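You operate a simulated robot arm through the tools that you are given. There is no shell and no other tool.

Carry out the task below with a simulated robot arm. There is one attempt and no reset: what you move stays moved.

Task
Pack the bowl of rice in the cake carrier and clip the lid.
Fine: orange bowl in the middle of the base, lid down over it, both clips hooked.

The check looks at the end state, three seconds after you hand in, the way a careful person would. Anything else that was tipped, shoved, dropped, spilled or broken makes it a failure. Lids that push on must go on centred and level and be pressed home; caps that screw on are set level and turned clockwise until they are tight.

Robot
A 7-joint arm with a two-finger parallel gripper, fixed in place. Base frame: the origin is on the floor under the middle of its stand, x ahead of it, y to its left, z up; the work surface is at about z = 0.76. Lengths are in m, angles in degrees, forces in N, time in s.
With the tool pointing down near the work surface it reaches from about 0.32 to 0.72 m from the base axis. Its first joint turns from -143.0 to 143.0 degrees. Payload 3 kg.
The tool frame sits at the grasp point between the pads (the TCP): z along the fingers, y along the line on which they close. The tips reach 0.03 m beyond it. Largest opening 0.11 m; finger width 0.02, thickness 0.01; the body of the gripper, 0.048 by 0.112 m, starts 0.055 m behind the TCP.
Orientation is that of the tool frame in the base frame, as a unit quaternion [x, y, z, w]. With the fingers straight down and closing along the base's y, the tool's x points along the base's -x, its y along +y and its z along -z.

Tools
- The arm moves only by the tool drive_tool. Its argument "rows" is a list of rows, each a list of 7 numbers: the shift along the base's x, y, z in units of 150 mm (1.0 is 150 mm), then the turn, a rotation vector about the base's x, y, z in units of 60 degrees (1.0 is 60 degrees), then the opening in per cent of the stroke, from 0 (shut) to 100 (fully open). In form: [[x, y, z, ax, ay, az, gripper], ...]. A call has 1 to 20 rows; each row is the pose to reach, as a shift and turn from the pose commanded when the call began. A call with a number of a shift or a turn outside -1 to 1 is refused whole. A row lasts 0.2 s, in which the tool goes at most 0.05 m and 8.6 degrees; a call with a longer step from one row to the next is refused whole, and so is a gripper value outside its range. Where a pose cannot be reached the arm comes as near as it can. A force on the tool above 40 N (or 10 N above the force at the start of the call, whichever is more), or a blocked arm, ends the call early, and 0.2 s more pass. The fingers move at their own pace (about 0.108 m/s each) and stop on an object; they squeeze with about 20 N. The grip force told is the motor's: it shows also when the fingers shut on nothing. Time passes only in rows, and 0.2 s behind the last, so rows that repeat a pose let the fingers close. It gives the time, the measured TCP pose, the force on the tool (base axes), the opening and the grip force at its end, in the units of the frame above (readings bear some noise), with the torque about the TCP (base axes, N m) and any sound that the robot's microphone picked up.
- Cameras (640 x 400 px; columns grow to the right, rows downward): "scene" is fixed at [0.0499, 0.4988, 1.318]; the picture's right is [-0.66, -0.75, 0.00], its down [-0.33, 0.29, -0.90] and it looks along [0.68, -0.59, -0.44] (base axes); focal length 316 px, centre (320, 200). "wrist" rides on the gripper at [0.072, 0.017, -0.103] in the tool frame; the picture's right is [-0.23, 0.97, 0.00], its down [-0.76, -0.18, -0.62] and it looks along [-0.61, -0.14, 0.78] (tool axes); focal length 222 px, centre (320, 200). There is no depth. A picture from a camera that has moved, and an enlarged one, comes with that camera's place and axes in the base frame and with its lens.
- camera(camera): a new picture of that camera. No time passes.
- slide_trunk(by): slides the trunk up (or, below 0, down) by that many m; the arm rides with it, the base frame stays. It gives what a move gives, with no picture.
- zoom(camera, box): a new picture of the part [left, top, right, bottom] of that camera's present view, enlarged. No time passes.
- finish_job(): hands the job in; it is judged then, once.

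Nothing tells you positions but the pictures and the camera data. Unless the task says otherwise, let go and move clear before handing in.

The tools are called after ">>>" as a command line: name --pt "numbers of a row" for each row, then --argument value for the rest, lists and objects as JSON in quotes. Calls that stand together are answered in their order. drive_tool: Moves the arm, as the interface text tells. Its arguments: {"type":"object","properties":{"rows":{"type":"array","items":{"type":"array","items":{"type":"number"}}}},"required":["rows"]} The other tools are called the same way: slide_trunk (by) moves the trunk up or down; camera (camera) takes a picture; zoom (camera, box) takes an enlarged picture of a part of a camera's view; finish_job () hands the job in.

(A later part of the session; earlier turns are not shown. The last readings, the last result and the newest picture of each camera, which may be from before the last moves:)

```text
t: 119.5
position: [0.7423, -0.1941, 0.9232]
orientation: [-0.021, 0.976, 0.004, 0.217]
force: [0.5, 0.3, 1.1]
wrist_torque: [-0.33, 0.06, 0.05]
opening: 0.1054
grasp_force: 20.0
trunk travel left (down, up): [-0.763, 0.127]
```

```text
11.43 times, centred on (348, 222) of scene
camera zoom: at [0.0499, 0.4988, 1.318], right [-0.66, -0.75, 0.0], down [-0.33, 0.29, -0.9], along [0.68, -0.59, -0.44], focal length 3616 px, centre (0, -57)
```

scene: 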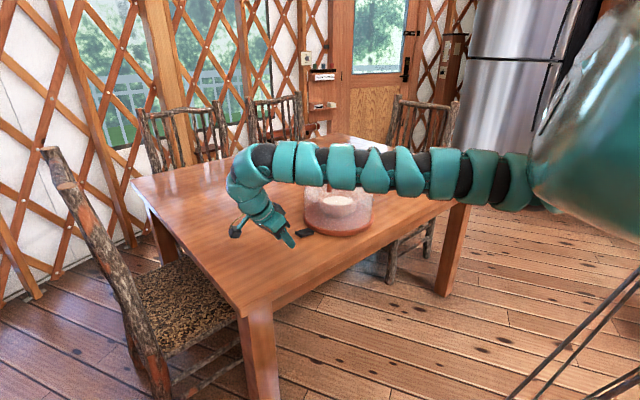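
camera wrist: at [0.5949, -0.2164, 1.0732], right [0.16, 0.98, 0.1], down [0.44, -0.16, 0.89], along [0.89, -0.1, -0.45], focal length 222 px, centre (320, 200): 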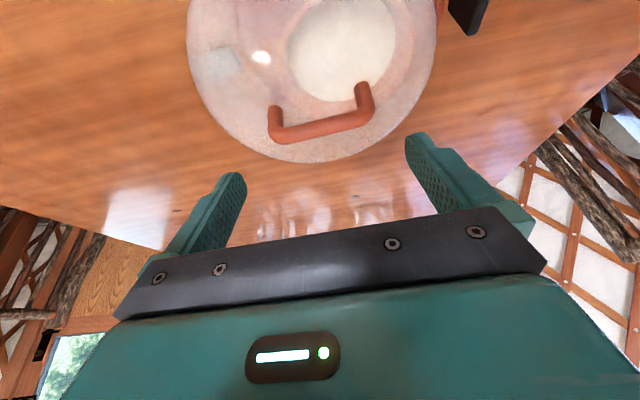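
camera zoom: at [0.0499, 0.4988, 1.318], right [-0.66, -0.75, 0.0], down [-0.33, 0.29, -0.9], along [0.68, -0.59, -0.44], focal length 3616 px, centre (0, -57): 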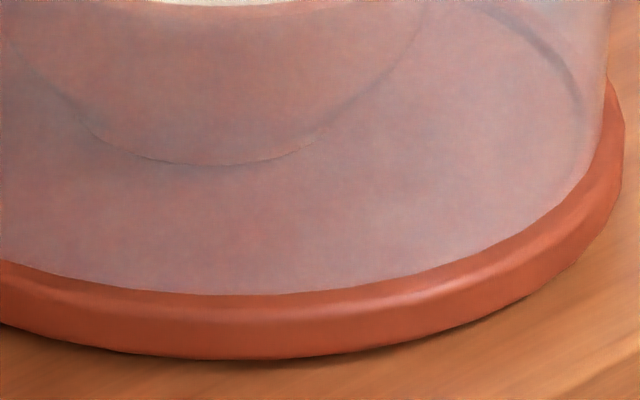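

The lid is touching the ring, about 3 mm too far from the camera relative to the base. I'll lift slightly, trim and set it down again.

>>> drive_tool --pt "0 0 0.02 0 0 0 60" --pt "-0.007 0.005 0.025 0 0 0 60" --pt "-0.013 0.01 0.025 0 0 0 60" --pt "-0.013 0.01 0.01 0 0 0 60" --pt "-0.013 0.01 0.0 0 0 0 60" --pt "-0.013 0.01 -0.007 0 0 0 60" --pt "-0.013 0.01 -0.007 0 0 0 60"

>>> drive_tool --pt "0 0 -0.006 0 0 0 60" --pt "0 0 -0.01 0 0 0 60" --pt "0 0 -0.01 0 0 0 60"

>>> zoom --camera "scene" --box '[300, 165, 380, 240]'

>>> zoom --camera "scene" --box '[320, 205, 376, 240]'

```text
t: 121.1
position: [0.7399, -0.1921, 0.9219]
orientation: [-0.021, 0.976, 0.003, 0.217]
force: [1.5, -1.4, 9.6]
wrist_torque: [-0.2, 0.24, 0.21]
opening: 0.1054
grasp_force: 19.5
trunk travel left (down, up): [-0.763, 0.127]
```

```text
t: 121.9
position: [0.7388, -0.1925, 0.9212]
orientation: [-0.021, 0.976, 0.004, 0.217]
force: [4.0, -0.6, 16.3]
wrist_torque: [-0.14, -0.25, -0.06]
opening: 0.1055
grasp_force: 19.5
trunk travel left (down, up): [-0.763, 0.127]
```

```text
5.33 times, centred on (340, 202) of scene
camera zoom: at [0.0499, 0.4988, 1.318], right [-0.66, -0.75, 0.0], down [-0.33, 0.29, -0.9], along [0.68, -0.59, -0.44], focal length 1687 px, centre (213, 187)
```

zoom: 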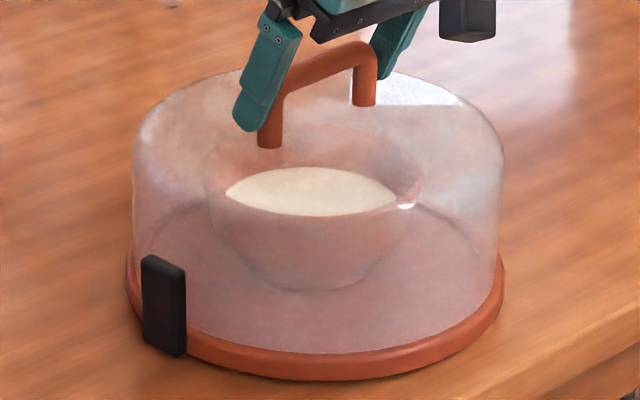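

```text
11.43 times, centred on (348, 222) of scene
camera zoom: at [0.0499, 0.4988, 1.318], right [-0.66, -0.75, 0.0], down [-0.33, 0.29, -0.9], along [0.68, -0.59, -0.44], focal length 3616 px, centre (0, -57)
```

zoom: 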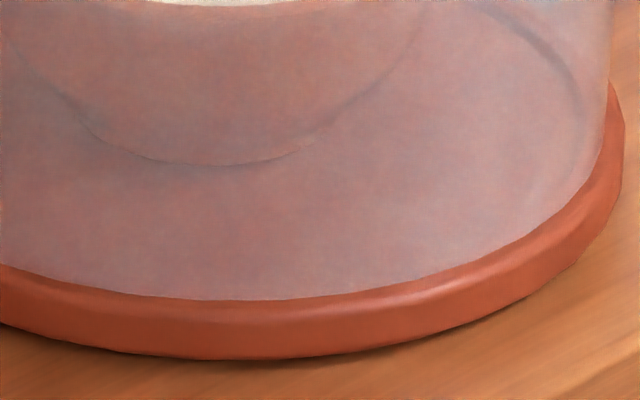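

The lid is well centred again with the same front gap as the first placement, and seated at 16 N. I'll release and withdraw as before.

>>> drive_tool --pt "0 0 0.006 0 0 0 60" --pt "0 0 0.012 0 0 0 60" --pt "0 0 0.012 0 0 0 60"

>>> drive_tool --pt "0 0 0 0 0 0 100" --pt "0 0 0 0 0 0 100" --pt "0 0 0 0 0 0 100"

>>> drive_tool --pt "-0.02 -0.001 0.043 0 0 0 100" --pt "-0.045 -0.002 0.097 0 0 0 100" --pt "-0.08 -0.0035 0.17 0 0 0 100" --pt "-0.13 -0.0055 0.28 0 0 0 100" --pt "-0.2 -0.0085 0.43 0 0 0 100" --pt "-0.2 -0.0085 0.6 0 0 0 100"

>>> camera --camera "wrist"

>>> zoom --camera "scene" --box '[295, 155, 390, 245]'

```text
t: 122.7
position: [0.7388, -0.1927, 0.9206]
orientation: [-0.021, 0.976, 0.005, 0.215]
force: [1.5, 0.4, 6.5]
wrist_torque: [-0.38, -0.3, -0.11]
opening: 0.1058
grasp_force: 19.8
trunk travel left (down, up): [-0.763, 0.127]
```

```text
t: 123.5
position: [0.7398, -0.1928, 0.9208]
orientation: [-0.021, 0.976, 0.005, 0.216]
force: [-0.3, 0.0, 0.2]
wrist_torque: [0.01, -0.03, -0.01]
opening: 0.1101
grasp_force: 0.1
trunk travel left (down, up): [-0.763, 0.127]
```

```text
t: 124.9
position: [0.71, -0.1913, 1.0097]
orientation: [-0.022, 0.976, 0.004, 0.215]
force: [-0.1, -0.4, -0.2]
wrist_torque: [-0.01, -0.04, 0.01]
opening: 0.11
grasp_force: 0.0
trunk travel left (down, up): [-0.763, 0.127]
```

```text
taken
camera wrist: at [0.6002, -0.1806, 1.0749], right [0.16, 0.98, 0.09], down [0.44, -0.16, 0.89], along [0.88, -0.1, -0.46], focal length 222 px, centre (320, 200)
```

wrist: 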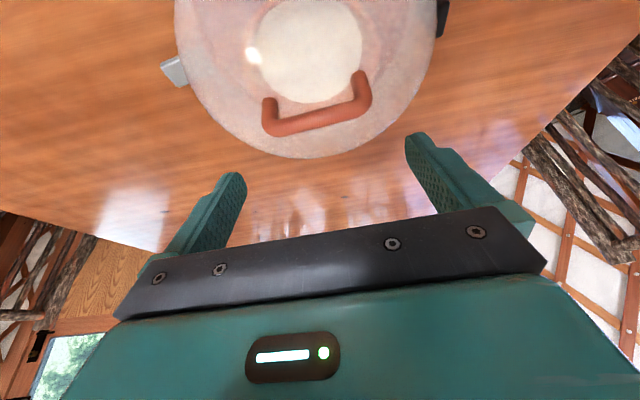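

```text
4.44 times, centred on (342, 200) of scene
camera zoom: at [0.0499, 0.4988, 1.318], right [-0.66, -0.75, 0.0], down [-0.33, 0.29, -0.9], along [0.68, -0.59, -0.44], focal length 1406 px, centre (220, 200)
```

zoom: 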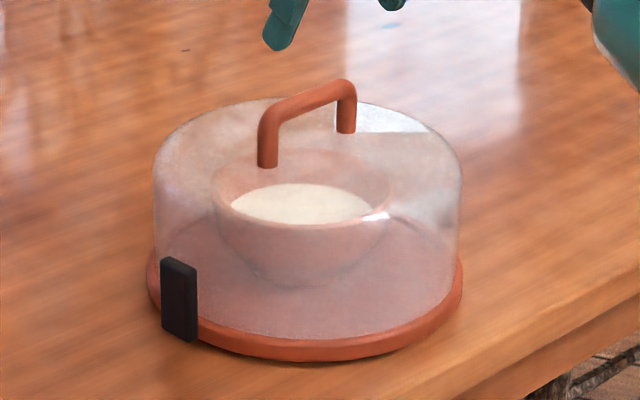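

The lid is back in place. I'll straighten up and look at the upright black clip and its gap to the lid from above.

>>> drive_tool --pt "0 0.05 0.1 -0.005 0.12 0 100" --pt "0.05 0.15 0.15 -0.01 0.24 0 100" --pt "0.1 0.3 0.15 -0.015 0.36 0 100" --pt "0.1 0.45 0.15 -0.0175 0.4166 0 100" --pt "0.1 0.45 0.15 -0.0175 0.4166 0 100"

>>> camera --camera "wrist"

>>> zoom --camera "wrist" --box '[180, 0, 420, 180]'

```text
t: 126.1
position: [0.7254, -0.1265, 1.0346]
orientation: [-0.021, 1.0, 0.001, -0.002]
force: [0.0, -0.2, -0.3]
wrist_torque: [0.03, 0.0, 0.0]
opening: 0.1101
grasp_force: 0.0
trunk travel left (down, up): [-0.763, 0.127]
```

```text
taken
camera wrist: at [0.6528, -0.1139, 1.1385], right [0.19, 0.98, 0.0], down [0.77, -0.15, 0.62], along [0.61, -0.12, -0.78], focal length 222 px, centre (320, 200)
```

wrist: 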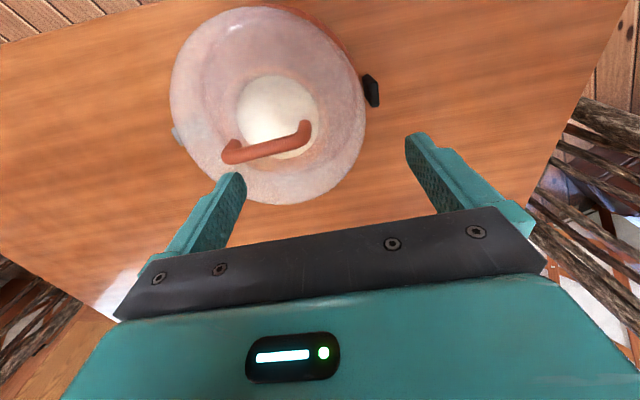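

```text
2.22 times, centred on (300, 90) of wrist
camera zoom: at [0.6528, -0.1139, 1.1385], right [0.19, 0.98, 0.0], down [0.77, -0.15, 0.62], along [0.61, -0.12, -0.78], focal length 494 px, centre (364, 444)
```

zoom: 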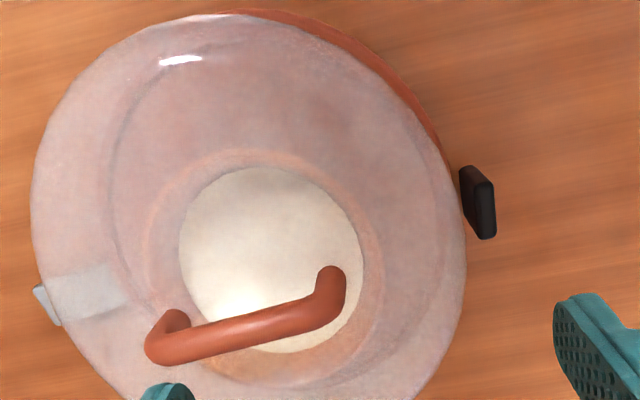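

The clip stands vertical with a small gap to the lid, and the handle no longer interferes. I'll close the fingers, come down outside the clip and push it gently toward the lid to hook it.

>>> drive_tool --pt "0.02 0.25 0 0 0 0 60" --pt "0.04 0.5 0 0 0 0 20" --pt "0.06 0.75 0 0 0 0 0" --pt "0.07 1.0 0 0 0 0 0" --pt "0.07 1.0 0 0 0 0 0"

>>> slide_trunk --by -0.12

>>> drive_tool --pt "0 0 -0.15 0 0 0 0" --pt "0 0 -0.3 0 0 0 0" --pt "0 0 -0.44 0 0 0 0" --pt "0 0 -0.44 0 0 0 0"

>>> camera --camera "wrist"

>>> zoom --camera "scene" --box '[270, 150, 390, 245]'

```text
t: 127.3
position: [0.7365, 0.0248, 1.0343]
orientation: [-0.022, 1.0, 0.001, 0.0]
force: [-0.4, -0.5, -0.1]
wrist_torque: [0.01, 0.02, 0.0]
opening: 0.0
grasp_force: 19.9
trunk travel left (down, up): [-0.763, 0.127]
```

```text
t: 128.8
position: [0.7367, 0.025, 0.9155]
orientation: [-0.022, 1.0, 0.0, -0.001]
force: [-0.6, 0.2, -0.1]
wrist_torque: [-0.03, -0.02, -0.02]
opening: 0.0001
grasp_force: 19.6
trunk travel left (down, up): [-0.643, 0.247]
```

```text
t: 129.8
position: [0.7357, 0.0244, 0.8473]
orientation: [-0.021, 1.0, 0.0, -0.002]
force: [-0.4, 0.0, 0.5]
wrist_torque: [-0.01, 0.0, 0.01]
opening: 0.0002
grasp_force: 19.9
trunk travel left (down, up): [-0.643, 0.247]
```

```text
taken
camera wrist: at [0.6635, 0.0378, 0.9523], right [0.18, 0.98, 0.0], down [0.77, -0.14, 0.62], along [0.61, -0.12, -0.78], focal length 222 px, centre (320, 200)
```

wrist: 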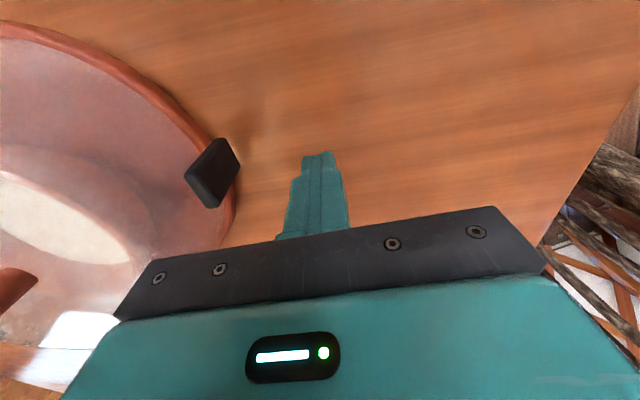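

```text
4.21 times, centred on (330, 198) of scene
camera zoom: at [0.0499, 0.4988, 1.318], right [-0.66, -0.75, 0.0], down [-0.33, 0.29, -0.9], along [0.68, -0.59, -0.44], focal length 1332 px, centre (278, 210)
```

zoom: 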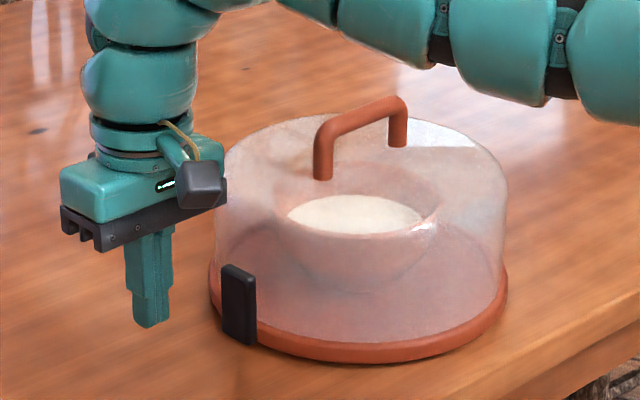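

I'll check the clip more closely from this side before pushing.

>>> zoom --camera "wrist" --box '[120, 90, 360, 250]'

>>> zoom --camera "scene" --box '[305, 200, 345, 238]'

```text
2.50 times, centred on (240, 170) of wrist
camera zoom: at [0.6635, 0.0378, 0.9523], right [0.18, 0.98, 0.0], down [0.77, -0.14, 0.62], along [0.61, -0.12, -0.78], focal length 555 px, centre (520, 275)
```

zoom: 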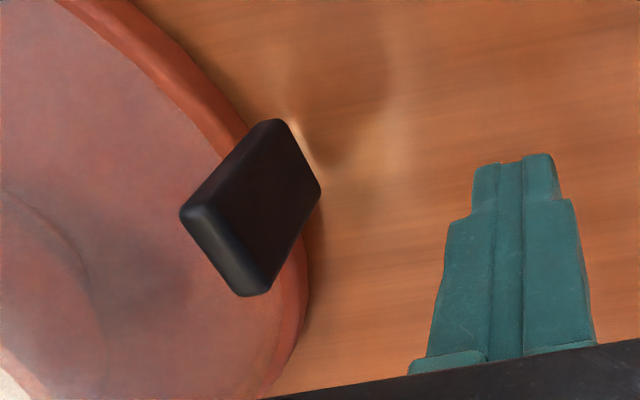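

```text
10.53 times, centred on (325, 219) of scene
camera zoom: at [0.0499, 0.4988, 1.318], right [-0.66, -0.75, 0.0], down [-0.33, 0.29, -0.9], along [0.68, -0.59, -0.44], focal length 3330 px, centre (267, 0)
```

zoom: 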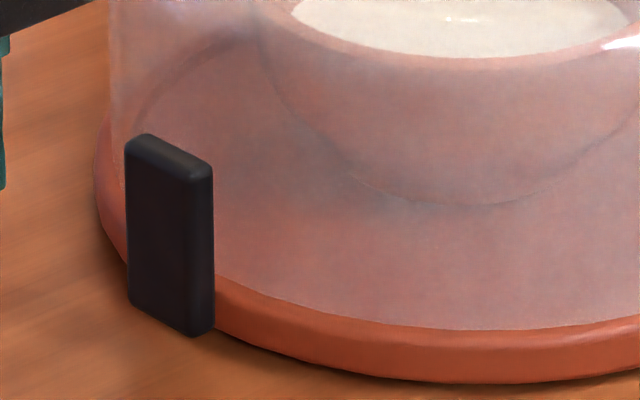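

The clip is at about 90°, with its outer face near y≈-0.054. I'll approach to just short of contact, then push in small steps watching the force.

>>> drive_tool --pt "0 -0.1 -0.02 0 0 0 0" --pt "0 -0.25 -0.04 0 0 0 0" --pt "0 -0.39 -0.04 0 0 0 0" --pt "0 -0.42 -0.04 0 0 0 0" --pt "0 -0.42 -0.04 0 0 0 0"

>>> drive_tool --pt "0 -0.012 0 0 0 0 0" --pt "0 -0.024 0 0 0 0 0" --pt "0 -0.024 0 0 0 0 0"

>>> drive_tool --pt "0 -0.012 0 0 0 0 0" --pt "0 -0.024 0 0 0 0 0" --pt "0 -0.024 0 0 0 0 0"

>>> zoom --camera "scene" --box '[295, 180, 375, 240]'

>>> zoom --camera "wrist" --box '[160, 70, 400, 240]'

```text
t: 131.0
position: [0.7355, -0.0376, 0.8415]
orientation: [-0.022, 1.0, -0.001, -0.002]
force: [0.6, 0.5, -0.2]
wrist_torque: [0.0, 0.02, 0.03]
opening: 0.0001
grasp_force: 20.0
trunk travel left (down, up): [-0.643, 0.247]
```

```text
t: 131.8
position: [0.7357, -0.0432, 0.8427]
orientation: [-0.022, 1.0, 0.0, -0.002]
force: [0.2, 0.3, -0.8]
wrist_torque: [0.02, 0.02, -0.01]
opening: 0.0003
grasp_force: 20.4
trunk travel left (down, up): [-0.643, 0.247]
```

```text
t: 132.6
position: [0.7348, -0.0456, 0.8418]
orientation: [-0.022, 1.0, 0.001, -0.002]
force: [0.0, 5.5, -2.0]
wrist_torque: [0.13, 0.03, 0.02]
opening: 0.0003
grasp_force: 20.0
trunk travel left (down, up): [-0.643, 0.247]
```

```text
6.67 times, centred on (335, 210) of scene
camera zoom: at [0.0499, 0.4988, 1.318], right [-0.66, -0.75, 0.0], down [-0.33, 0.29, -0.9], along [0.68, -0.59, -0.44], focal length 2109 px, centre (220, 133)
```

zoom: 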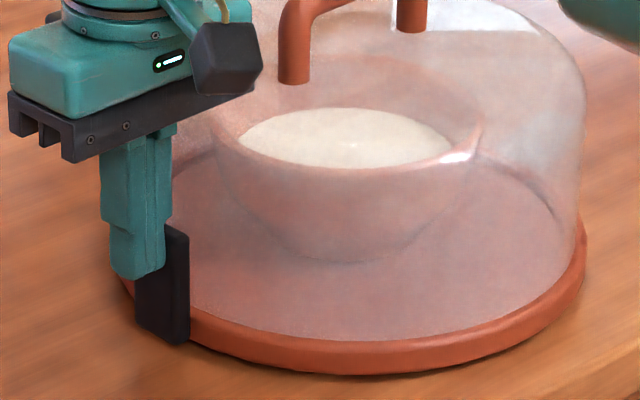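

```text
2.35 times, centred on (280, 155) of wrist
camera zoom: at [0.6637, -0.0317, 0.9464], right [0.18, 0.98, 0.0], down [0.77, -0.14, 0.62], along [0.61, -0.11, -0.78], focal length 523 px, centre (414, 306)
```

zoom: 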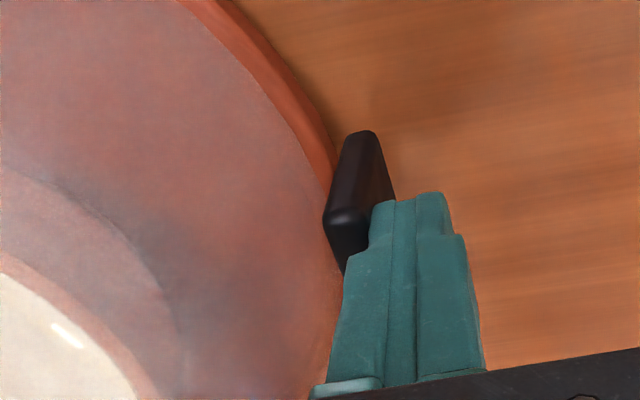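

Contact at 5.5 N. I'll nudge a little further in 1 mm steps and check whether the clip turns or resists.

>>> drive_tool --pt "0 -0.006 0 0 0 0 0" --pt "0 -0.008 0 0 0 0 0" --pt "0 -0.008 0 0 0 0 0"

>>> zoom --camera "scene" --box '[295, 180, 375, 240]'

>>> zoom --camera "wrist" --box '[160, 70, 400, 240]'

```text
t: 133.4
position: [0.7362, -0.0465, 0.8415]
orientation: [-0.022, 1.0, 0.0, -0.002]
force: [-0.3, 4.7, -1.9]
wrist_torque: [0.1, 0.03, 0.03]
opening: 0.0001
grasp_force: 19.5
trunk travel left (down, up): [-0.643, 0.247]
```

```text
6.67 times, centred on (335, 210) of scene
camera zoom: at [0.0499, 0.4988, 1.318], right [-0.66, -0.75, 0.0], down [-0.33, 0.29, -0.9], along [0.68, -0.59, -0.44], focal length 2109 px, centre (220, 133)
```

zoom: 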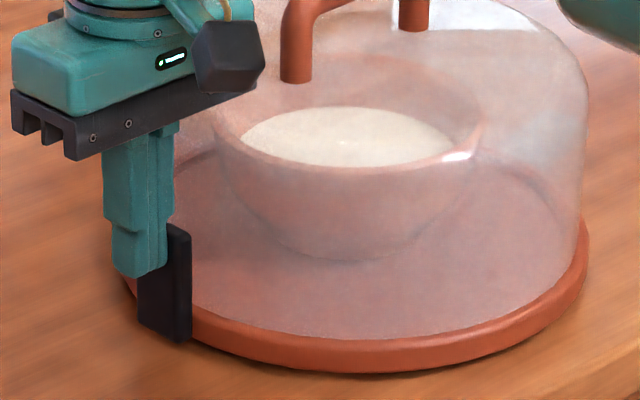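

```text
2.35 times, centred on (280, 155) of wrist
camera zoom: at [0.6642, -0.0334, 0.9466], right [0.18, 0.98, 0.0], down [0.77, -0.14, 0.62], along [0.61, -0.12, -0.78], focal length 523 px, centre (414, 306)
```

zoom: 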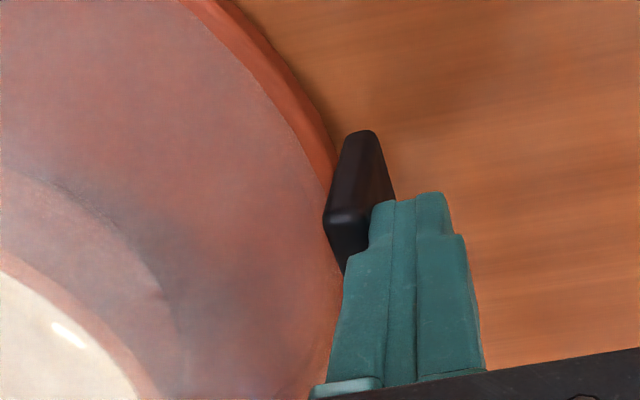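

The last nudge slid the whole carrier about 1 mm without turning the clip, so pushing isn't the way. I'll back off and use the pinch-and-turn method, which applies pure torque, to see if the clip can close further.

>>> drive_tool --pt "0 0.1 0 0 0 0 0" --pt "0 0.3 0.1 0 0 0 0" --pt "0 0.5 0.35 0 0 0 20" --pt "0 0.6 0.6 0 0 -0.13 45" --pt "0 0.6 0.6 0 0 -0.26 45" --pt "0 0.6 0.6 0 0 -0.39 45" --pt "0 0.6 0.6 0 0 -0.52 45" --pt "0 0.6 0.6 0 0 -0.65 45" --pt "0 0.6 0.6 0 0 -0.78 45" --pt "0 0.6 0.6 0 0 -0.9 45" --pt "0 0.6 0.6 0 0 -1.0 45"

>>> drive_tool --pt "0 0 0 0 0 -0.13 45" --pt "0 0 0 0 0 -0.26 45" --pt "0 0 0 0 0 -0.39 45" --pt "0 0 0 0 0 -0.5 45" --pt "0 0 0 0 0 -0.5 45"

>>> camera --camera "wrist"

>>> zoom --camera "wrist" --box '[240, 100, 420, 230]'

```text
t: 135.8
position: [0.736, 0.0442, 0.9324]
orientation: [0.482, 0.876, 0.002, -0.002]
force: [-0.7, -0.3, 0.2]
wrist_torque: [-0.02, -0.02, 0.04]
opening: 0.0496
grasp_force: 0.1
trunk travel left (down, up): [-0.643, 0.247]
```

```text
t: 137.0
position: [0.7355, 0.0424, 0.9333]
orientation: [0.693, 0.721, 0.001, -0.001]
force: [-0.7, 0.2, -0.3]
wrist_torque: [0.02, 0.01, -0.02]
opening: 0.0494
grasp_force: 0.1
trunk travel left (down, up): [-0.643, 0.247]
```

```text
taken
camera wrist: at [0.7503, 0.1149, 1.0369], right [0.98, -0.19, 0.0], down [-0.15, -0.77, 0.62], along [-0.12, -0.61, -0.78], focal length 222 px, centre (320, 200)
```

wrist: 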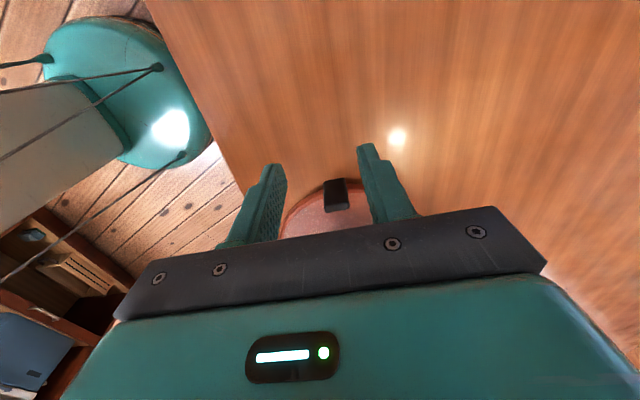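

```text
3.08 times, centred on (330, 165) of wrist
camera zoom: at [0.7503, 0.1149, 1.0369], right [0.98, -0.19, 0.0], down [-0.15, -0.77, 0.62], along [-0.12, -0.61, -0.78], focal length 684 px, centre (289, 308)
```

zoom: 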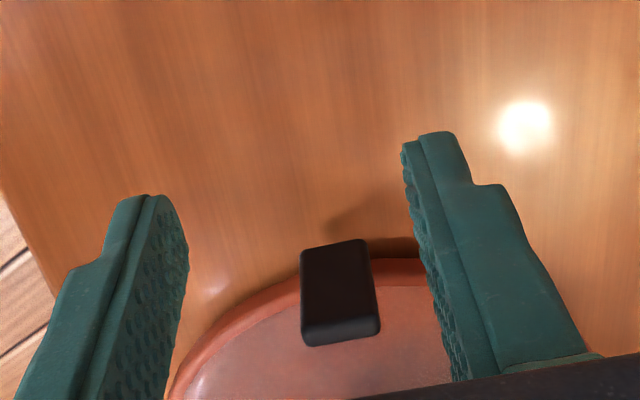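

The evidence suggests the clip may already be at its closed stop. To confirm, I'll pinch its top with the tool tilted 15° outward and apply a small inward turn.

>>> drive_tool --pt "0 -0.1 0.05 -0.09 0 0 45" --pt "0 -0.25 0.03 -0.18 0 0 45" --pt "0 -0.4 -0.05 -0.25 0 0 45" --pt "0.003 -0.532 -0.2 -0.25 0 0 45" --pt "0.003 -0.532 -0.269 -0.25 0 0 45" --pt "0.003 -0.532 -0.269 -0.25 0 0 45"

>>> zoom --camera "wrist" --box '[220, 70, 420, 230]'

>>> zoom --camera "scene" --box '[290, 150, 390, 240]'

```text
t: 138.4
position: [0.7375, -0.0354, 0.8926]
orientation: [0.685, 0.717, -0.093, 0.09]
force: [0.7, -0.5, 0.3]
wrist_torque: [0.01, 0.01, 0.0]
opening: 0.0496
grasp_force: 0.2
trunk travel left (down, up): [-0.643, 0.247]
```

```text
2.50 times, centred on (320, 150) of wrist
camera zoom: at [0.7516, 0.0607, 0.974], right [0.98, -0.18, 0.05], down [-0.14, -0.58, 0.8], along [-0.12, -0.79, -0.6], focal length 555 px, centre (320, 325)
```

zoom: 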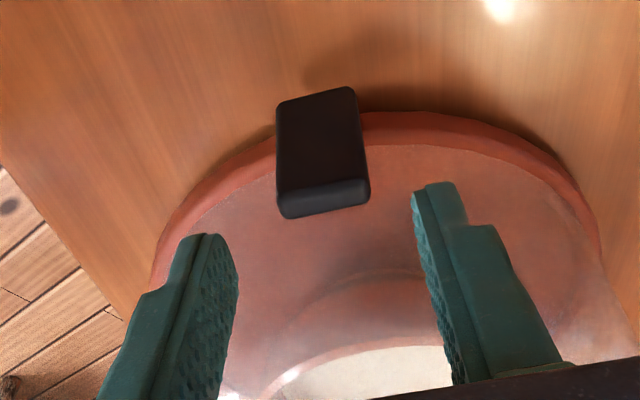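

```text
4.44 times, centred on (340, 195) of scene
camera zoom: at [0.0499, 0.4988, 1.318], right [-0.66, -0.75, 0.0], down [-0.33, 0.29, -0.9], along [0.68, -0.59, -0.44], focal length 1406 px, centre (231, 222)
```

zoom: 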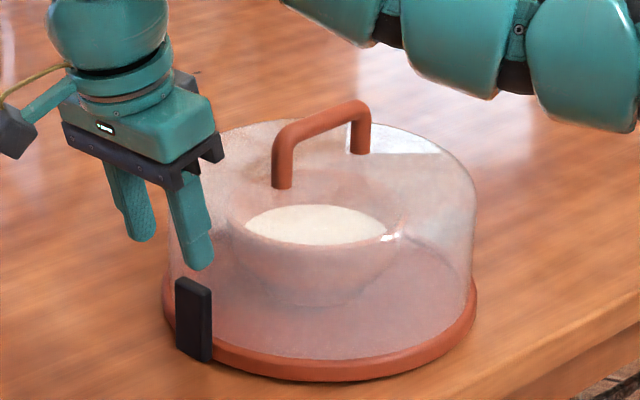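

I'm descending around the clip and closing on it.

>>> drive_tool --pt "0 -0.035 -0.13 0 0 0 45" --pt "0 -0.07 -0.26 0 0 0 45" --pt "0 -0.104 -0.386 0 0 0 45" --pt "0 -0.104 -0.386 0 0 0 45"

>>> drive_tool --pt "0 0 0 0 0 0 30" --pt "0 0 0 0 0 0 15" --pt "0 0 0 0 0 0 0" --pt "0 0 0 0 0 0 0"

>>> zoom --camera "wrist" --box '[220, 70, 420, 230]'

>>> zoom --camera "scene" --box '[295, 180, 375, 240]'

```text
t: 139.4
position: [0.7381, -0.0512, 0.8331]
orientation: [0.686, 0.717, -0.093, 0.089]
force: [0.2, -0.2, -0.9]
wrist_torque: [0.01, -0.03, -0.03]
opening: 0.0496
grasp_force: 0.1
trunk travel left (down, up): [-0.643, 0.247]
```

```text
t: 140.4
position: [0.7364, -0.0514, 0.8333]
orientation: [0.686, 0.716, -0.092, 0.089]
force: [-1.3, 0.8, -0.7]
wrist_torque: [0.08, -0.41, 0.11]
opening: 0.0319
grasp_force: 20.0
trunk travel left (down, up): [-0.643, 0.247]
```

```text
2.50 times, centred on (320, 150) of wrist
camera zoom: at [0.7513, 0.0455, 0.9147], right [0.98, -0.18, 0.05], down [-0.14, -0.58, 0.8], along [-0.11, -0.79, -0.6], focal length 555 px, centre (320, 325)
```

zoom: 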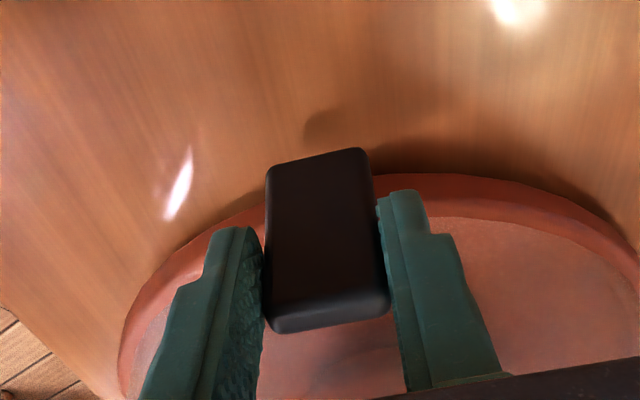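

```text
6.67 times, centred on (335, 210) of scene
camera zoom: at [0.0499, 0.4988, 1.318], right [-0.66, -0.75, 0.0], down [-0.33, 0.29, -0.9], along [0.68, -0.59, -0.44], focal length 2109 px, centre (220, 133)
```

zoom: 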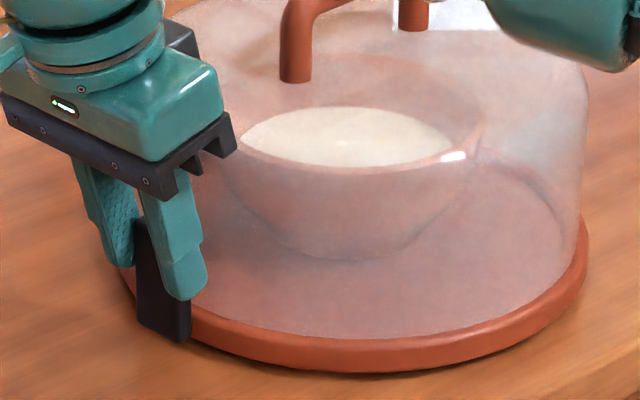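

Gripped. I'm applying a 5° inward turn about the hinge.

>>> drive_tool --pt "0 -0.017 0.004 0.042 0 0 0" --pt "0 -0.034 0.007 0.083 0 0 0" --pt "0 -0.034 0.007 0.083 0 0 0"

>>> zoom --camera "scene" --box '[295, 180, 375, 240]'

>>> zoom --camera "wrist" --box '[220, 70, 420, 230]'

```text
t: 141.2
position: [0.7357, -0.0557, 0.835]
orientation: [0.688, 0.721, -0.063, 0.06]
force: [-0.6, 5.8, -0.4]
wrist_torque: [-0.43, -0.25, 0.05]
opening: 0.0316
grasp_force: 20.2
trunk travel left (down, up): [-0.643, 0.247]
```

```text
6.67 times, centred on (335, 210) of scene
camera zoom: at [0.0499, 0.4988, 1.318], right [-0.66, -0.75, 0.0], down [-0.33, 0.29, -0.9], along [0.68, -0.59, -0.44], focal length 2109 px, centre (220, 133)
```

zoom: 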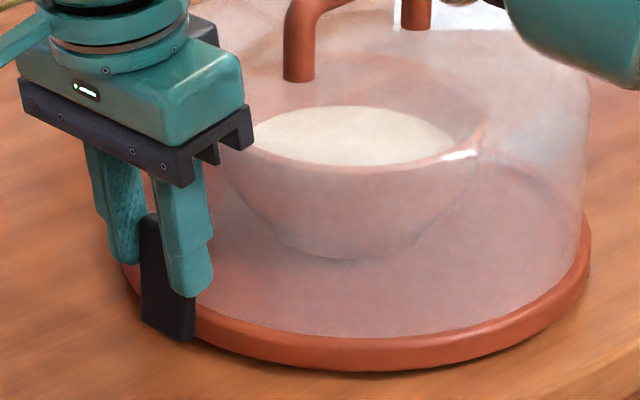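

```text
2.50 times, centred on (320, 150) of wrist
camera zoom: at [0.7508, 0.0334, 0.9239], right [0.98, -0.18, 0.03], down [-0.14, -0.65, 0.75], along [-0.12, -0.74, -0.67], focal length 555 px, centre (320, 325)
```

zoom: 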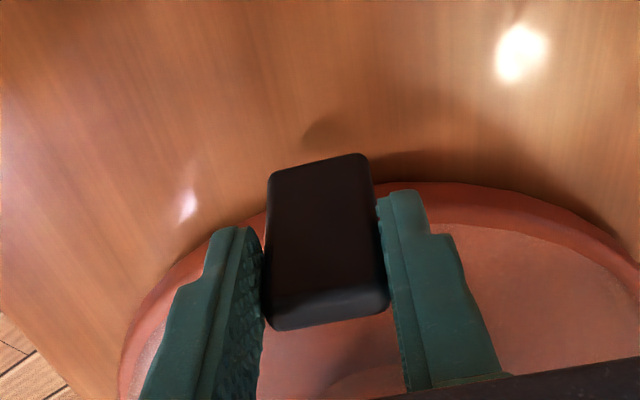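

Same reaction as before, a firm stop with the clip not turning further. So the black clip is fully closed at vertical. I'll relieve, release and retreat.

>>> drive_tool --pt "0 0.017 -0.003 -0.042 0 0 0" --pt "0 0.03 -0.006 -0.075 0 0 0" --pt "0 0.03 -0.006 -0.075 0 0 30" --pt "0 0.03 -0.006 -0.075 0 0 45" --pt "0 0.03 -0.006 -0.075 0 0 45"

>>> drive_tool --pt "0 0.025 0.1 0 0 0 45" --pt "0 0.08 0.3 0 0 0 45" --pt "0 0.2 0.55 0 0 0 45" --pt "0 0.4 0.75 0.125 0 0 45" --pt "0 0.5 0.75 0.242 0 0 45"

>>> zoom --camera "scene" --box '[295, 155, 395, 240]'

>>> zoom --camera "scene" --box '[305, 200, 345, 238]'

```text
t: 142.4
position: [0.7375, -0.0529, 0.8327]
orientation: [0.686, 0.716, -0.091, 0.087]
force: [0.2, 1.0, -0.6]
wrist_torque: [-0.01, 0.0, -0.02]
opening: 0.0494
grasp_force: 0.0
trunk travel left (down, up): [-0.643, 0.247]
```

```text
t: 143.6
position: [0.736, 0.0223, 0.9457]
orientation: [0.693, 0.721, 0.0, -0.002]
force: [0.1, -0.5, 0.0]
wrist_torque: [-0.01, 0.02, -0.02]
opening: 0.0496
grasp_force: 0.1
trunk travel left (down, up): [-0.643, 0.247]
```

```text
4.71 times, centred on (345, 198) of scene
camera zoom: at [0.0499, 0.4988, 1.318], right [-0.66, -0.75, 0.0], down [-0.33, 0.29, -0.9], along [0.68, -0.59, -0.44], focal length 1489 px, centre (202, 212)
```

zoom: 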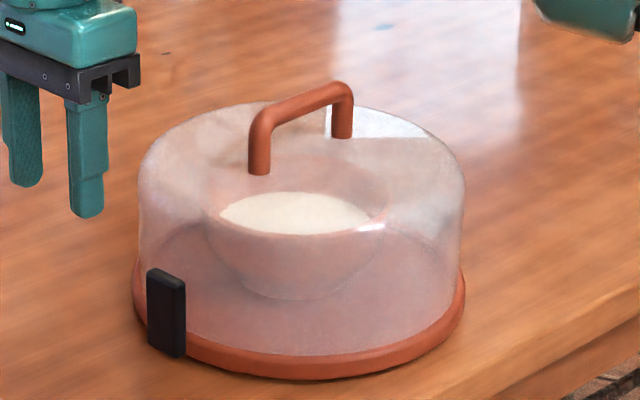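

```text
10.53 times, centred on (325, 219) of scene
camera zoom: at [0.0499, 0.4988, 1.318], right [-0.66, -0.75, 0.0], down [-0.33, 0.29, -0.9], along [0.68, -0.59, -0.44], focal length 3330 px, centre (267, 0)
```

zoom: 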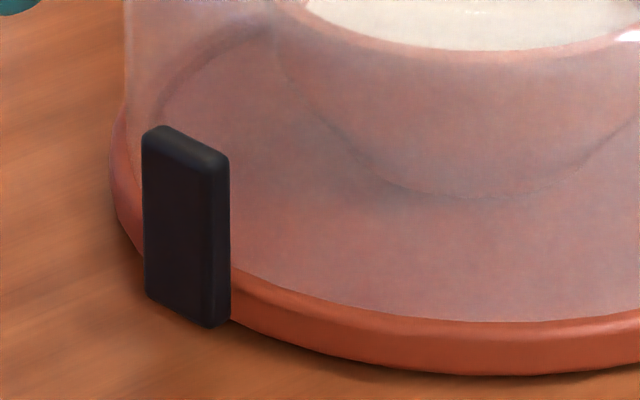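

The black clip is closed and the lid is still centred. Next is the silver clip on the -y side. I'll raise up, cross over above the handle, and yaw the tool so the camera faces outward (-y).

>>> slide_trunk --by 0.12

>>> drive_tool --pt "0 -0.05 0 0 0 0.13 45" --pt "0 -0.15 0 0 0 0.26 45" --pt "0 -0.25 0 0 0 0.39 45" --pt "0 -0.35 0 0 0 0.52 45" --pt "0 -0.5 0 0 0 0.65 45" --pt "0 -0.65 0 0 0 0.78 45" --pt "0 -0.8 0 0 0 0.9 45" --pt "0 -1.0 0 0 0 1.0 45"

>>> drive_tool --pt "0 -0.1 0 0 0 0.13 45" --pt "0 -0.2 0 0 0 0.26 45" --pt "0 -0.3 0 0 0 0.39 45" --pt "0 -0.4 0 0 0 0.52 45" --pt "0 -0.55 0 0 0 0.65 45" --pt "0 -0.7 0 0 0 0.78 45" --pt "0 -0.85 0 0 0 0.9 45" --pt "0 -1.0 0 0 0 1.0 45"

>>> drive_tool --pt "0 -0.1 0 0 0 0.13 45" --pt "0 -0.25 0 0 0 0.26 45" --pt "0 -0.4 0 0 0 0.39 45" --pt "0 -0.55 0 0 0 0.52 45" --pt "0 -0.7 0 0 0 0.65 45" --pt "0 -0.8 0 0 0 0.78 45" --pt "0 -0.85 0 0 0 0.9 45" --pt "0 -0.9 0 0 0 1.0 45"

>>> camera --camera "wrist"

>>> camera --camera "scene"

```text
t: 145.1
position: [0.7364, 0.0236, 1.0667]
orientation: [0.692, 0.722, 0.001, -0.002]
force: [0.2, 0.2, 0.0]
wrist_torque: [0.02, -0.01, 0.0]
opening: 0.0494
grasp_force: 0.0
trunk travel left (down, up): [-0.763, 0.127]
```

```text
t: 146.9
position: [0.7365, -0.1285, 1.0661]
orientation: [0.237, 0.972, 0.001, -0.002]
force: [0.2, 0.3, -0.3]
wrist_torque: [0.02, -0.02, 0.02]
opening: 0.0497
grasp_force: 0.1
trunk travel left (down, up): [-0.763, 0.127]
```

```text
t: 148.7
position: [0.738, -0.277, 1.0657]
orientation: [-0.281, 0.96, 0.001, -0.002]
force: [0.8, -0.8, 1.2]
wrist_torque: [-0.01, 0.03, -0.01]
opening: 0.0494
grasp_force: 0.0
trunk travel left (down, up): [-0.763, 0.127]
```

```text
t: 150.5
position: [0.7368, -0.4137, 1.0669]
orientation: [0.722, -0.691, 0.001, 0.0]
force: [-0.9, -1.4, 0.4]
wrist_torque: [-0.01, 0.0, 0.0]
opening: 0.0496
grasp_force: 0.0
trunk travel left (down, up): [-0.763, 0.127]
```

```text
taken
camera wrist: at [0.7236, -0.486, 1.1709], right [-0.98, 0.18, 0.0], down [0.14, 0.77, 0.62], along [0.11, 0.61, -0.78], focal length 222 px, centre (320, 200)
```

wrist: 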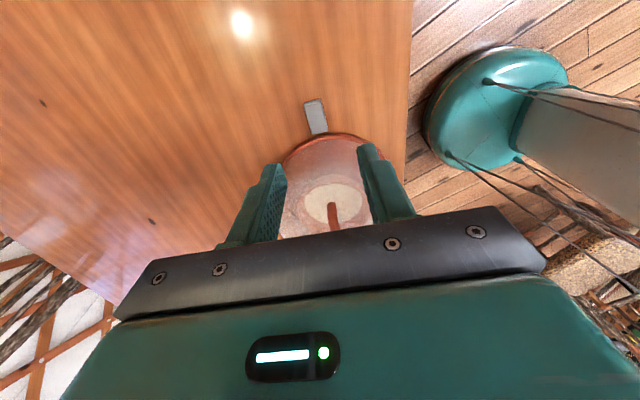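

```text
taken
```

scene: 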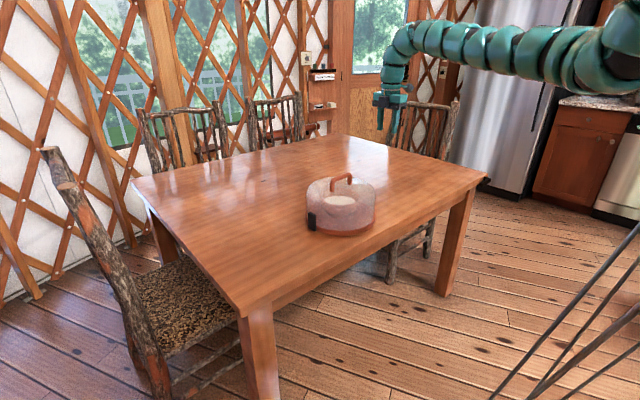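

The 180° yaw worked. I'll zoom in on the silver clip to measure it.

>>> zoom --camera "wrist" --box '[240, 70, 420, 220]'

>>> zoom --camera "scene" --box '[295, 160, 395, 240]'

```text
2.67 times, centred on (330, 145) of wrist
camera zoom: at [0.7236, -0.486, 1.1709], right [-0.98, 0.18, 0.0], down [0.14, 0.77, 0.62], along [0.11, 0.61, -0.78], focal length 592 px, centre (293, 347)
```

zoom: 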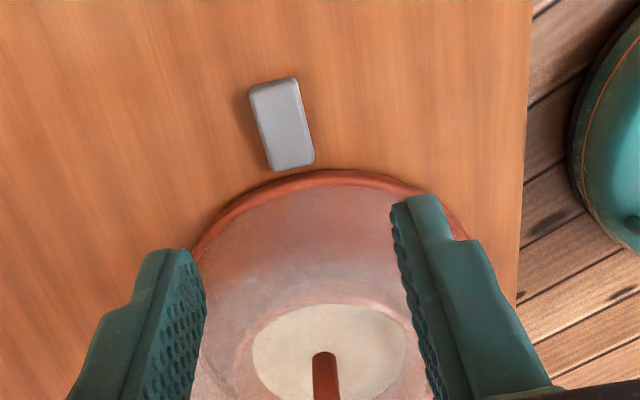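

```text
5.00 times, centred on (345, 200) of scene
camera zoom: at [0.0499, 0.4988, 1.318], right [-0.66, -0.75, 0.0], down [-0.33, 0.29, -0.9], along [0.68, -0.59, -0.44], focal length 1582 px, centre (195, 200)
```

zoom: 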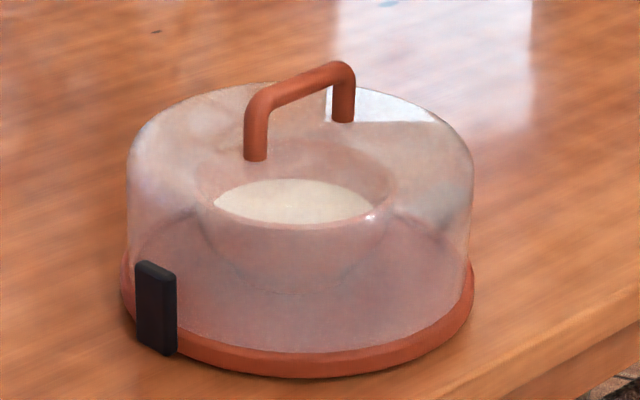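

The base has crept to about (0.743, -0.201) from the nudges, and the silver clip spans y≈-0.337 to -0.39. I'll lower the trunk and take the tilted hover position outside its end.

>>> slide_trunk --by -0.12

>>> drive_tool --pt "0.03 -0.05 -0.1 0.09 0 0 45" --pt "0.06 -0.05 -0.25 0.18 0 0 45" --pt "0.1 0.0 -0.4 0.25 0 0 45" --pt "0.102 0.05 -0.55 0.25 0 0 45" --pt "0.102 0.075 -0.62 0.25 0 0 45" --pt "0.102 0.075 -0.62 0.25 0 0 45"

>>> camera --camera "wrist"

>>> zoom --camera "scene" --box '[310, 130, 430, 240]'

```text
t: 152.0
position: [0.7358, -0.4114, 0.9467]
orientation: [0.723, -0.691, 0.001, 0.001]
force: [0.4, -0.4, -0.3]
wrist_torque: [0.01, -0.03, 0.02]
opening: 0.0494
grasp_force: 0.0
trunk travel left (down, up): [-0.643, 0.247]
```

```text
t: 153.4
position: [0.737, -0.3934, 0.8691]
orientation: [0.716, -0.686, -0.09, -0.093]
force: [0.7, 0.2, 0.7]
wrist_torque: [-0.03, -0.04, 0.03]
opening: 0.0494
grasp_force: 0.0
out of reach, approached as far as the arm can: row 3, 4, 5, 6
trunk travel left (down, up): [-0.643, 0.247]
```

```text
taken
camera wrist: at [0.7244, -0.4913, 0.9499], right [-0.98, 0.18, 0.05], down [0.14, 0.58, 0.8], along [0.12, 0.79, -0.6], focal length 222 px, centre (320, 200)
```

wrist: 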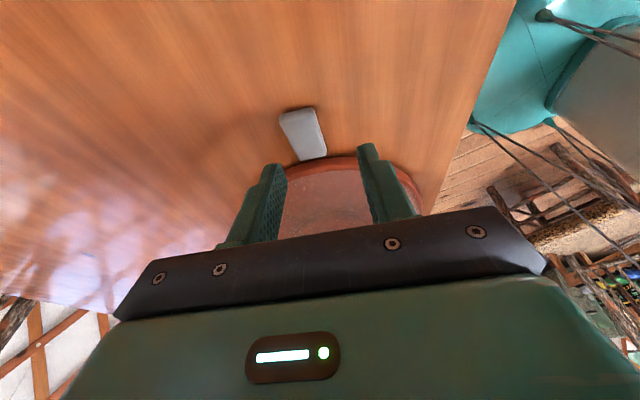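

```text
3.64 times, centred on (370, 185) of scene
camera zoom: at [0.0499, 0.4988, 1.318], right [-0.66, -0.75, 0.0], down [-0.33, 0.29, -0.9], along [0.68, -0.59, -0.44], focal length 1150 px, centre (138, 254)
```

zoom: 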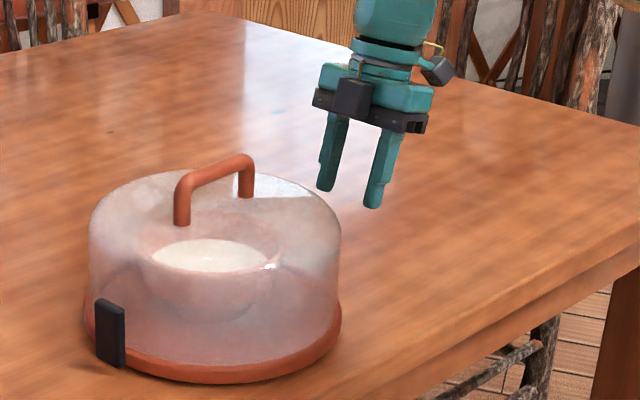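

Just short on reach. I can now see the block on the lid side of the gripper clearly, so I can plan clearances around it. I'll raise the tool a bit and lower the trunk further to gain radius.

>>> drive_tool --pt "0 -0.02 0.15 0 0 0 45" --pt "0 -0.05 0.35 0 0 0 45" --pt "0 -0.05 0.5 0 0 0 45" --pt "0 -0.05 0.5 0 0 0 45"

>>> slide_trunk --by -0.09

>>> drive_tool --pt "0.05 0 0 0 0 0 45" --pt "0.1 0 0 0 0 0 45" --pt "0.1 0 0 0 0 0 45"

>>> camera --camera "wrist"

```text
t: 154.4
position: [0.738, -0.4031, 0.943]
orientation: [0.716, -0.686, -0.089, -0.093]
force: [0.8, 0.2, 0.7]
wrist_torque: [-0.01, 0.0, -0.01]
opening: 0.0495
grasp_force: 0.0
trunk travel left (down, up): [-0.643, 0.247]
```

```text
t: 155.7
position: [0.7381, -0.4024, 0.8527]
orientation: [0.716, -0.686, -0.089, -0.093]
force: [0.8, 0.1, 0.0]
wrist_torque: [0.0, 0.01, 0.01]
opening: 0.0494
grasp_force: 0.0
trunk travel left (down, up): [-0.553, 0.337]
```

```text
t: 156.5
position: [0.745, -0.4007, 0.8533]
orientation: [0.716, -0.686, -0.089, -0.093]
force: [0.2, 0.9, 0.0]
wrist_torque: [-0.02, 0.01, 0.02]
opening: 0.0493
grasp_force: 0.1
out of reach, approached as far as the arm can: row 2, 3
trunk travel left (down, up): [-0.553, 0.337]
```

```text
taken
camera wrist: at [0.7326, -0.4989, 0.9353], right [-0.98, 0.18, 0.05], down [0.14, 0.58, 0.8], along [0.11, 0.79, -0.6], focal length 222 px, centre (320, 200)
```

wrist: 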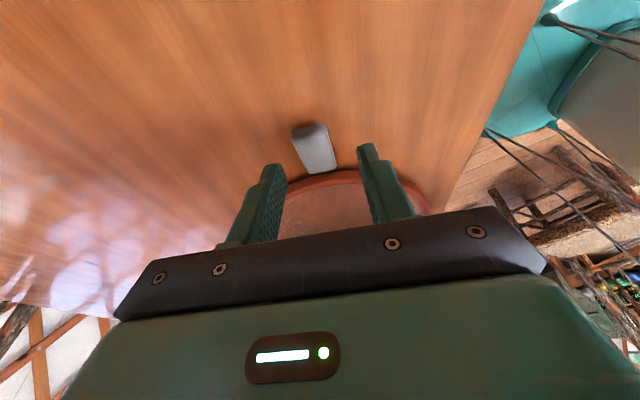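

I'm nearly there, so I'll repeat: raise the tool and drop the trunk a little more.

>>> drive_tool --pt "0 0 0.15 0 0 0 45" --pt "0 0 0.35 0 0 0 45" --pt "0 0 0.53 0 0 0 45" --pt "0 0 0.53 0 0 0 45"

>>> slide_trunk --by -0.08

>>> drive_tool --pt "0.03 0 0 0 0 0 45" --pt "0.05 0 0 0 0 0 45" --pt "0.05 0 0 0 0 0 45"

>>> zoom --camera "wrist" --box '[220, 70, 420, 230]'

>>> camera --camera "scene"

```text
t: 157.5
position: [0.7447, -0.401, 0.9339]
orientation: [0.716, -0.686, -0.09, -0.092]
force: [0.0, -0.3, 0.2]
wrist_torque: [0.04, 0.02, -0.01]
opening: 0.0494
grasp_force: 0.1
trunk travel left (down, up): [-0.553, 0.337]
```

```text
t: 158.7
position: [0.7451, -0.4016, 0.8529]
orientation: [0.717, -0.685, -0.09, -0.093]
force: [0.9, -0.7, -0.4]
wrist_torque: [-0.01, 0.03, -0.03]
opening: 0.0496
grasp_force: 0.1
trunk travel left (down, up): [-0.473, 0.417]
```

```text
t: 159.5
position: [0.7442, -0.4026, 0.8526]
orientation: [0.717, -0.685, -0.09, -0.092]
force: [0.2, 0.1, 0.7]
wrist_torque: [0.0, -0.01, 0.0]
opening: 0.0493
grasp_force: 0.0
out of reach, approached as far as the arm can: row 1, 2, 3
trunk travel left (down, up): [-0.473, 0.417]
```

```text
2.50 times, centred on (320, 150) of wrist
camera zoom: at [0.7315, -0.4999, 0.9346], right [-0.98, 0.18, 0.05], down [0.15, 0.58, 0.8], along [0.11, 0.79, -0.6], focal length 555 px, centre (320, 325)
```

zoom: 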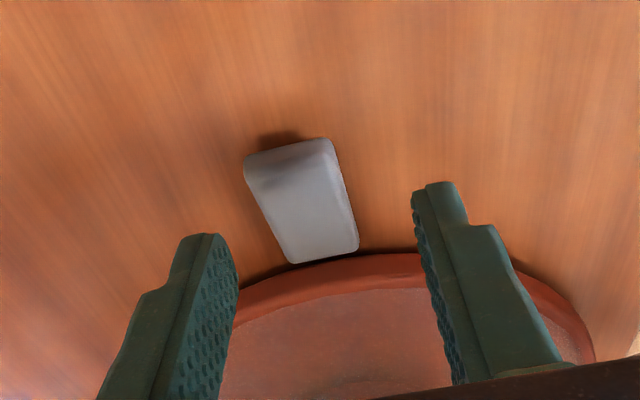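

```text
taken
```

scene: 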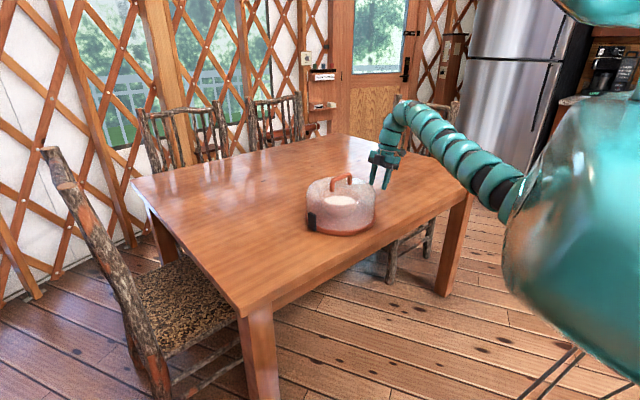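

At this height the reach limit is flat, so I'll reduce the lean to 10° and move in closer to the clip, where the radius is smaller.

>>> drive_tool --pt "0.02 0.04 0 -0.05 0 0 45" --pt "0.05 0.08 0 -0.083 0 0 45" --pt "0.05 0.08 0 -0.083 0 0 45"

>>> zoom --camera "wrist" --box '[220, 70, 420, 230]'

>>> zoom --camera "scene" --box '[310, 140, 420, 240]'

```text
t: 160.3
position: [0.7523, -0.389, 0.8531]
orientation: [0.72, -0.689, -0.059, -0.062]
force: [0.8, 0.3, -0.7]
wrist_torque: [0.0, 0.03, -0.01]
opening: 0.0495
grasp_force: 0.1
trunk travel left (down, up): [-0.473, 0.417]
```

```text
2.50 times, centred on (320, 150) of wrist
camera zoom: at [0.7391, -0.4798, 0.9428], right [-0.98, 0.18, 0.03], down [0.15, 0.65, 0.75], along [0.12, 0.74, -0.67], focal length 555 px, centre (320, 325)
```

zoom: 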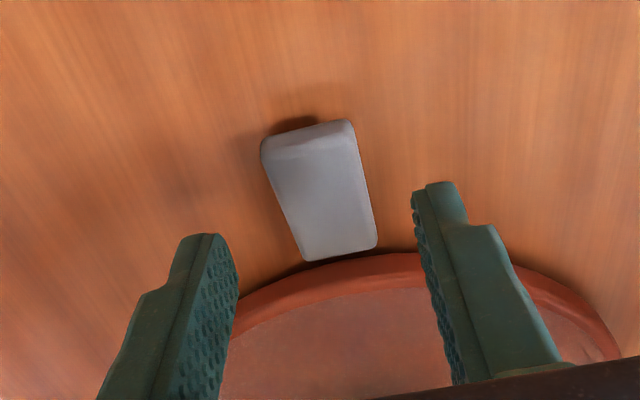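

```text
4.00 times, centred on (365, 190) of scene
camera zoom: at [0.0499, 0.4988, 1.318], right [-0.66, -0.75, 0.0], down [-0.33, 0.29, -0.9], along [0.68, -0.59, -0.44], focal length 1266 px, centre (140, 240)
```

zoom: 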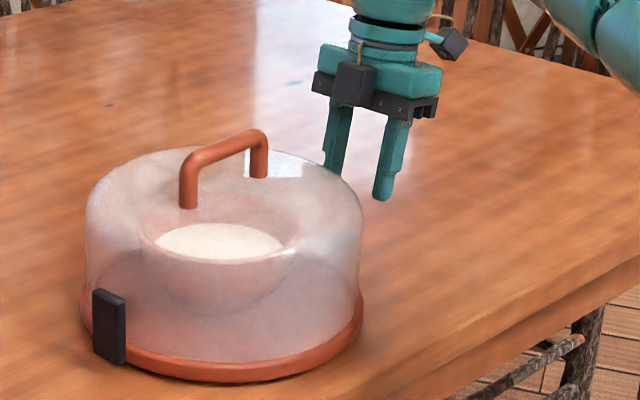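

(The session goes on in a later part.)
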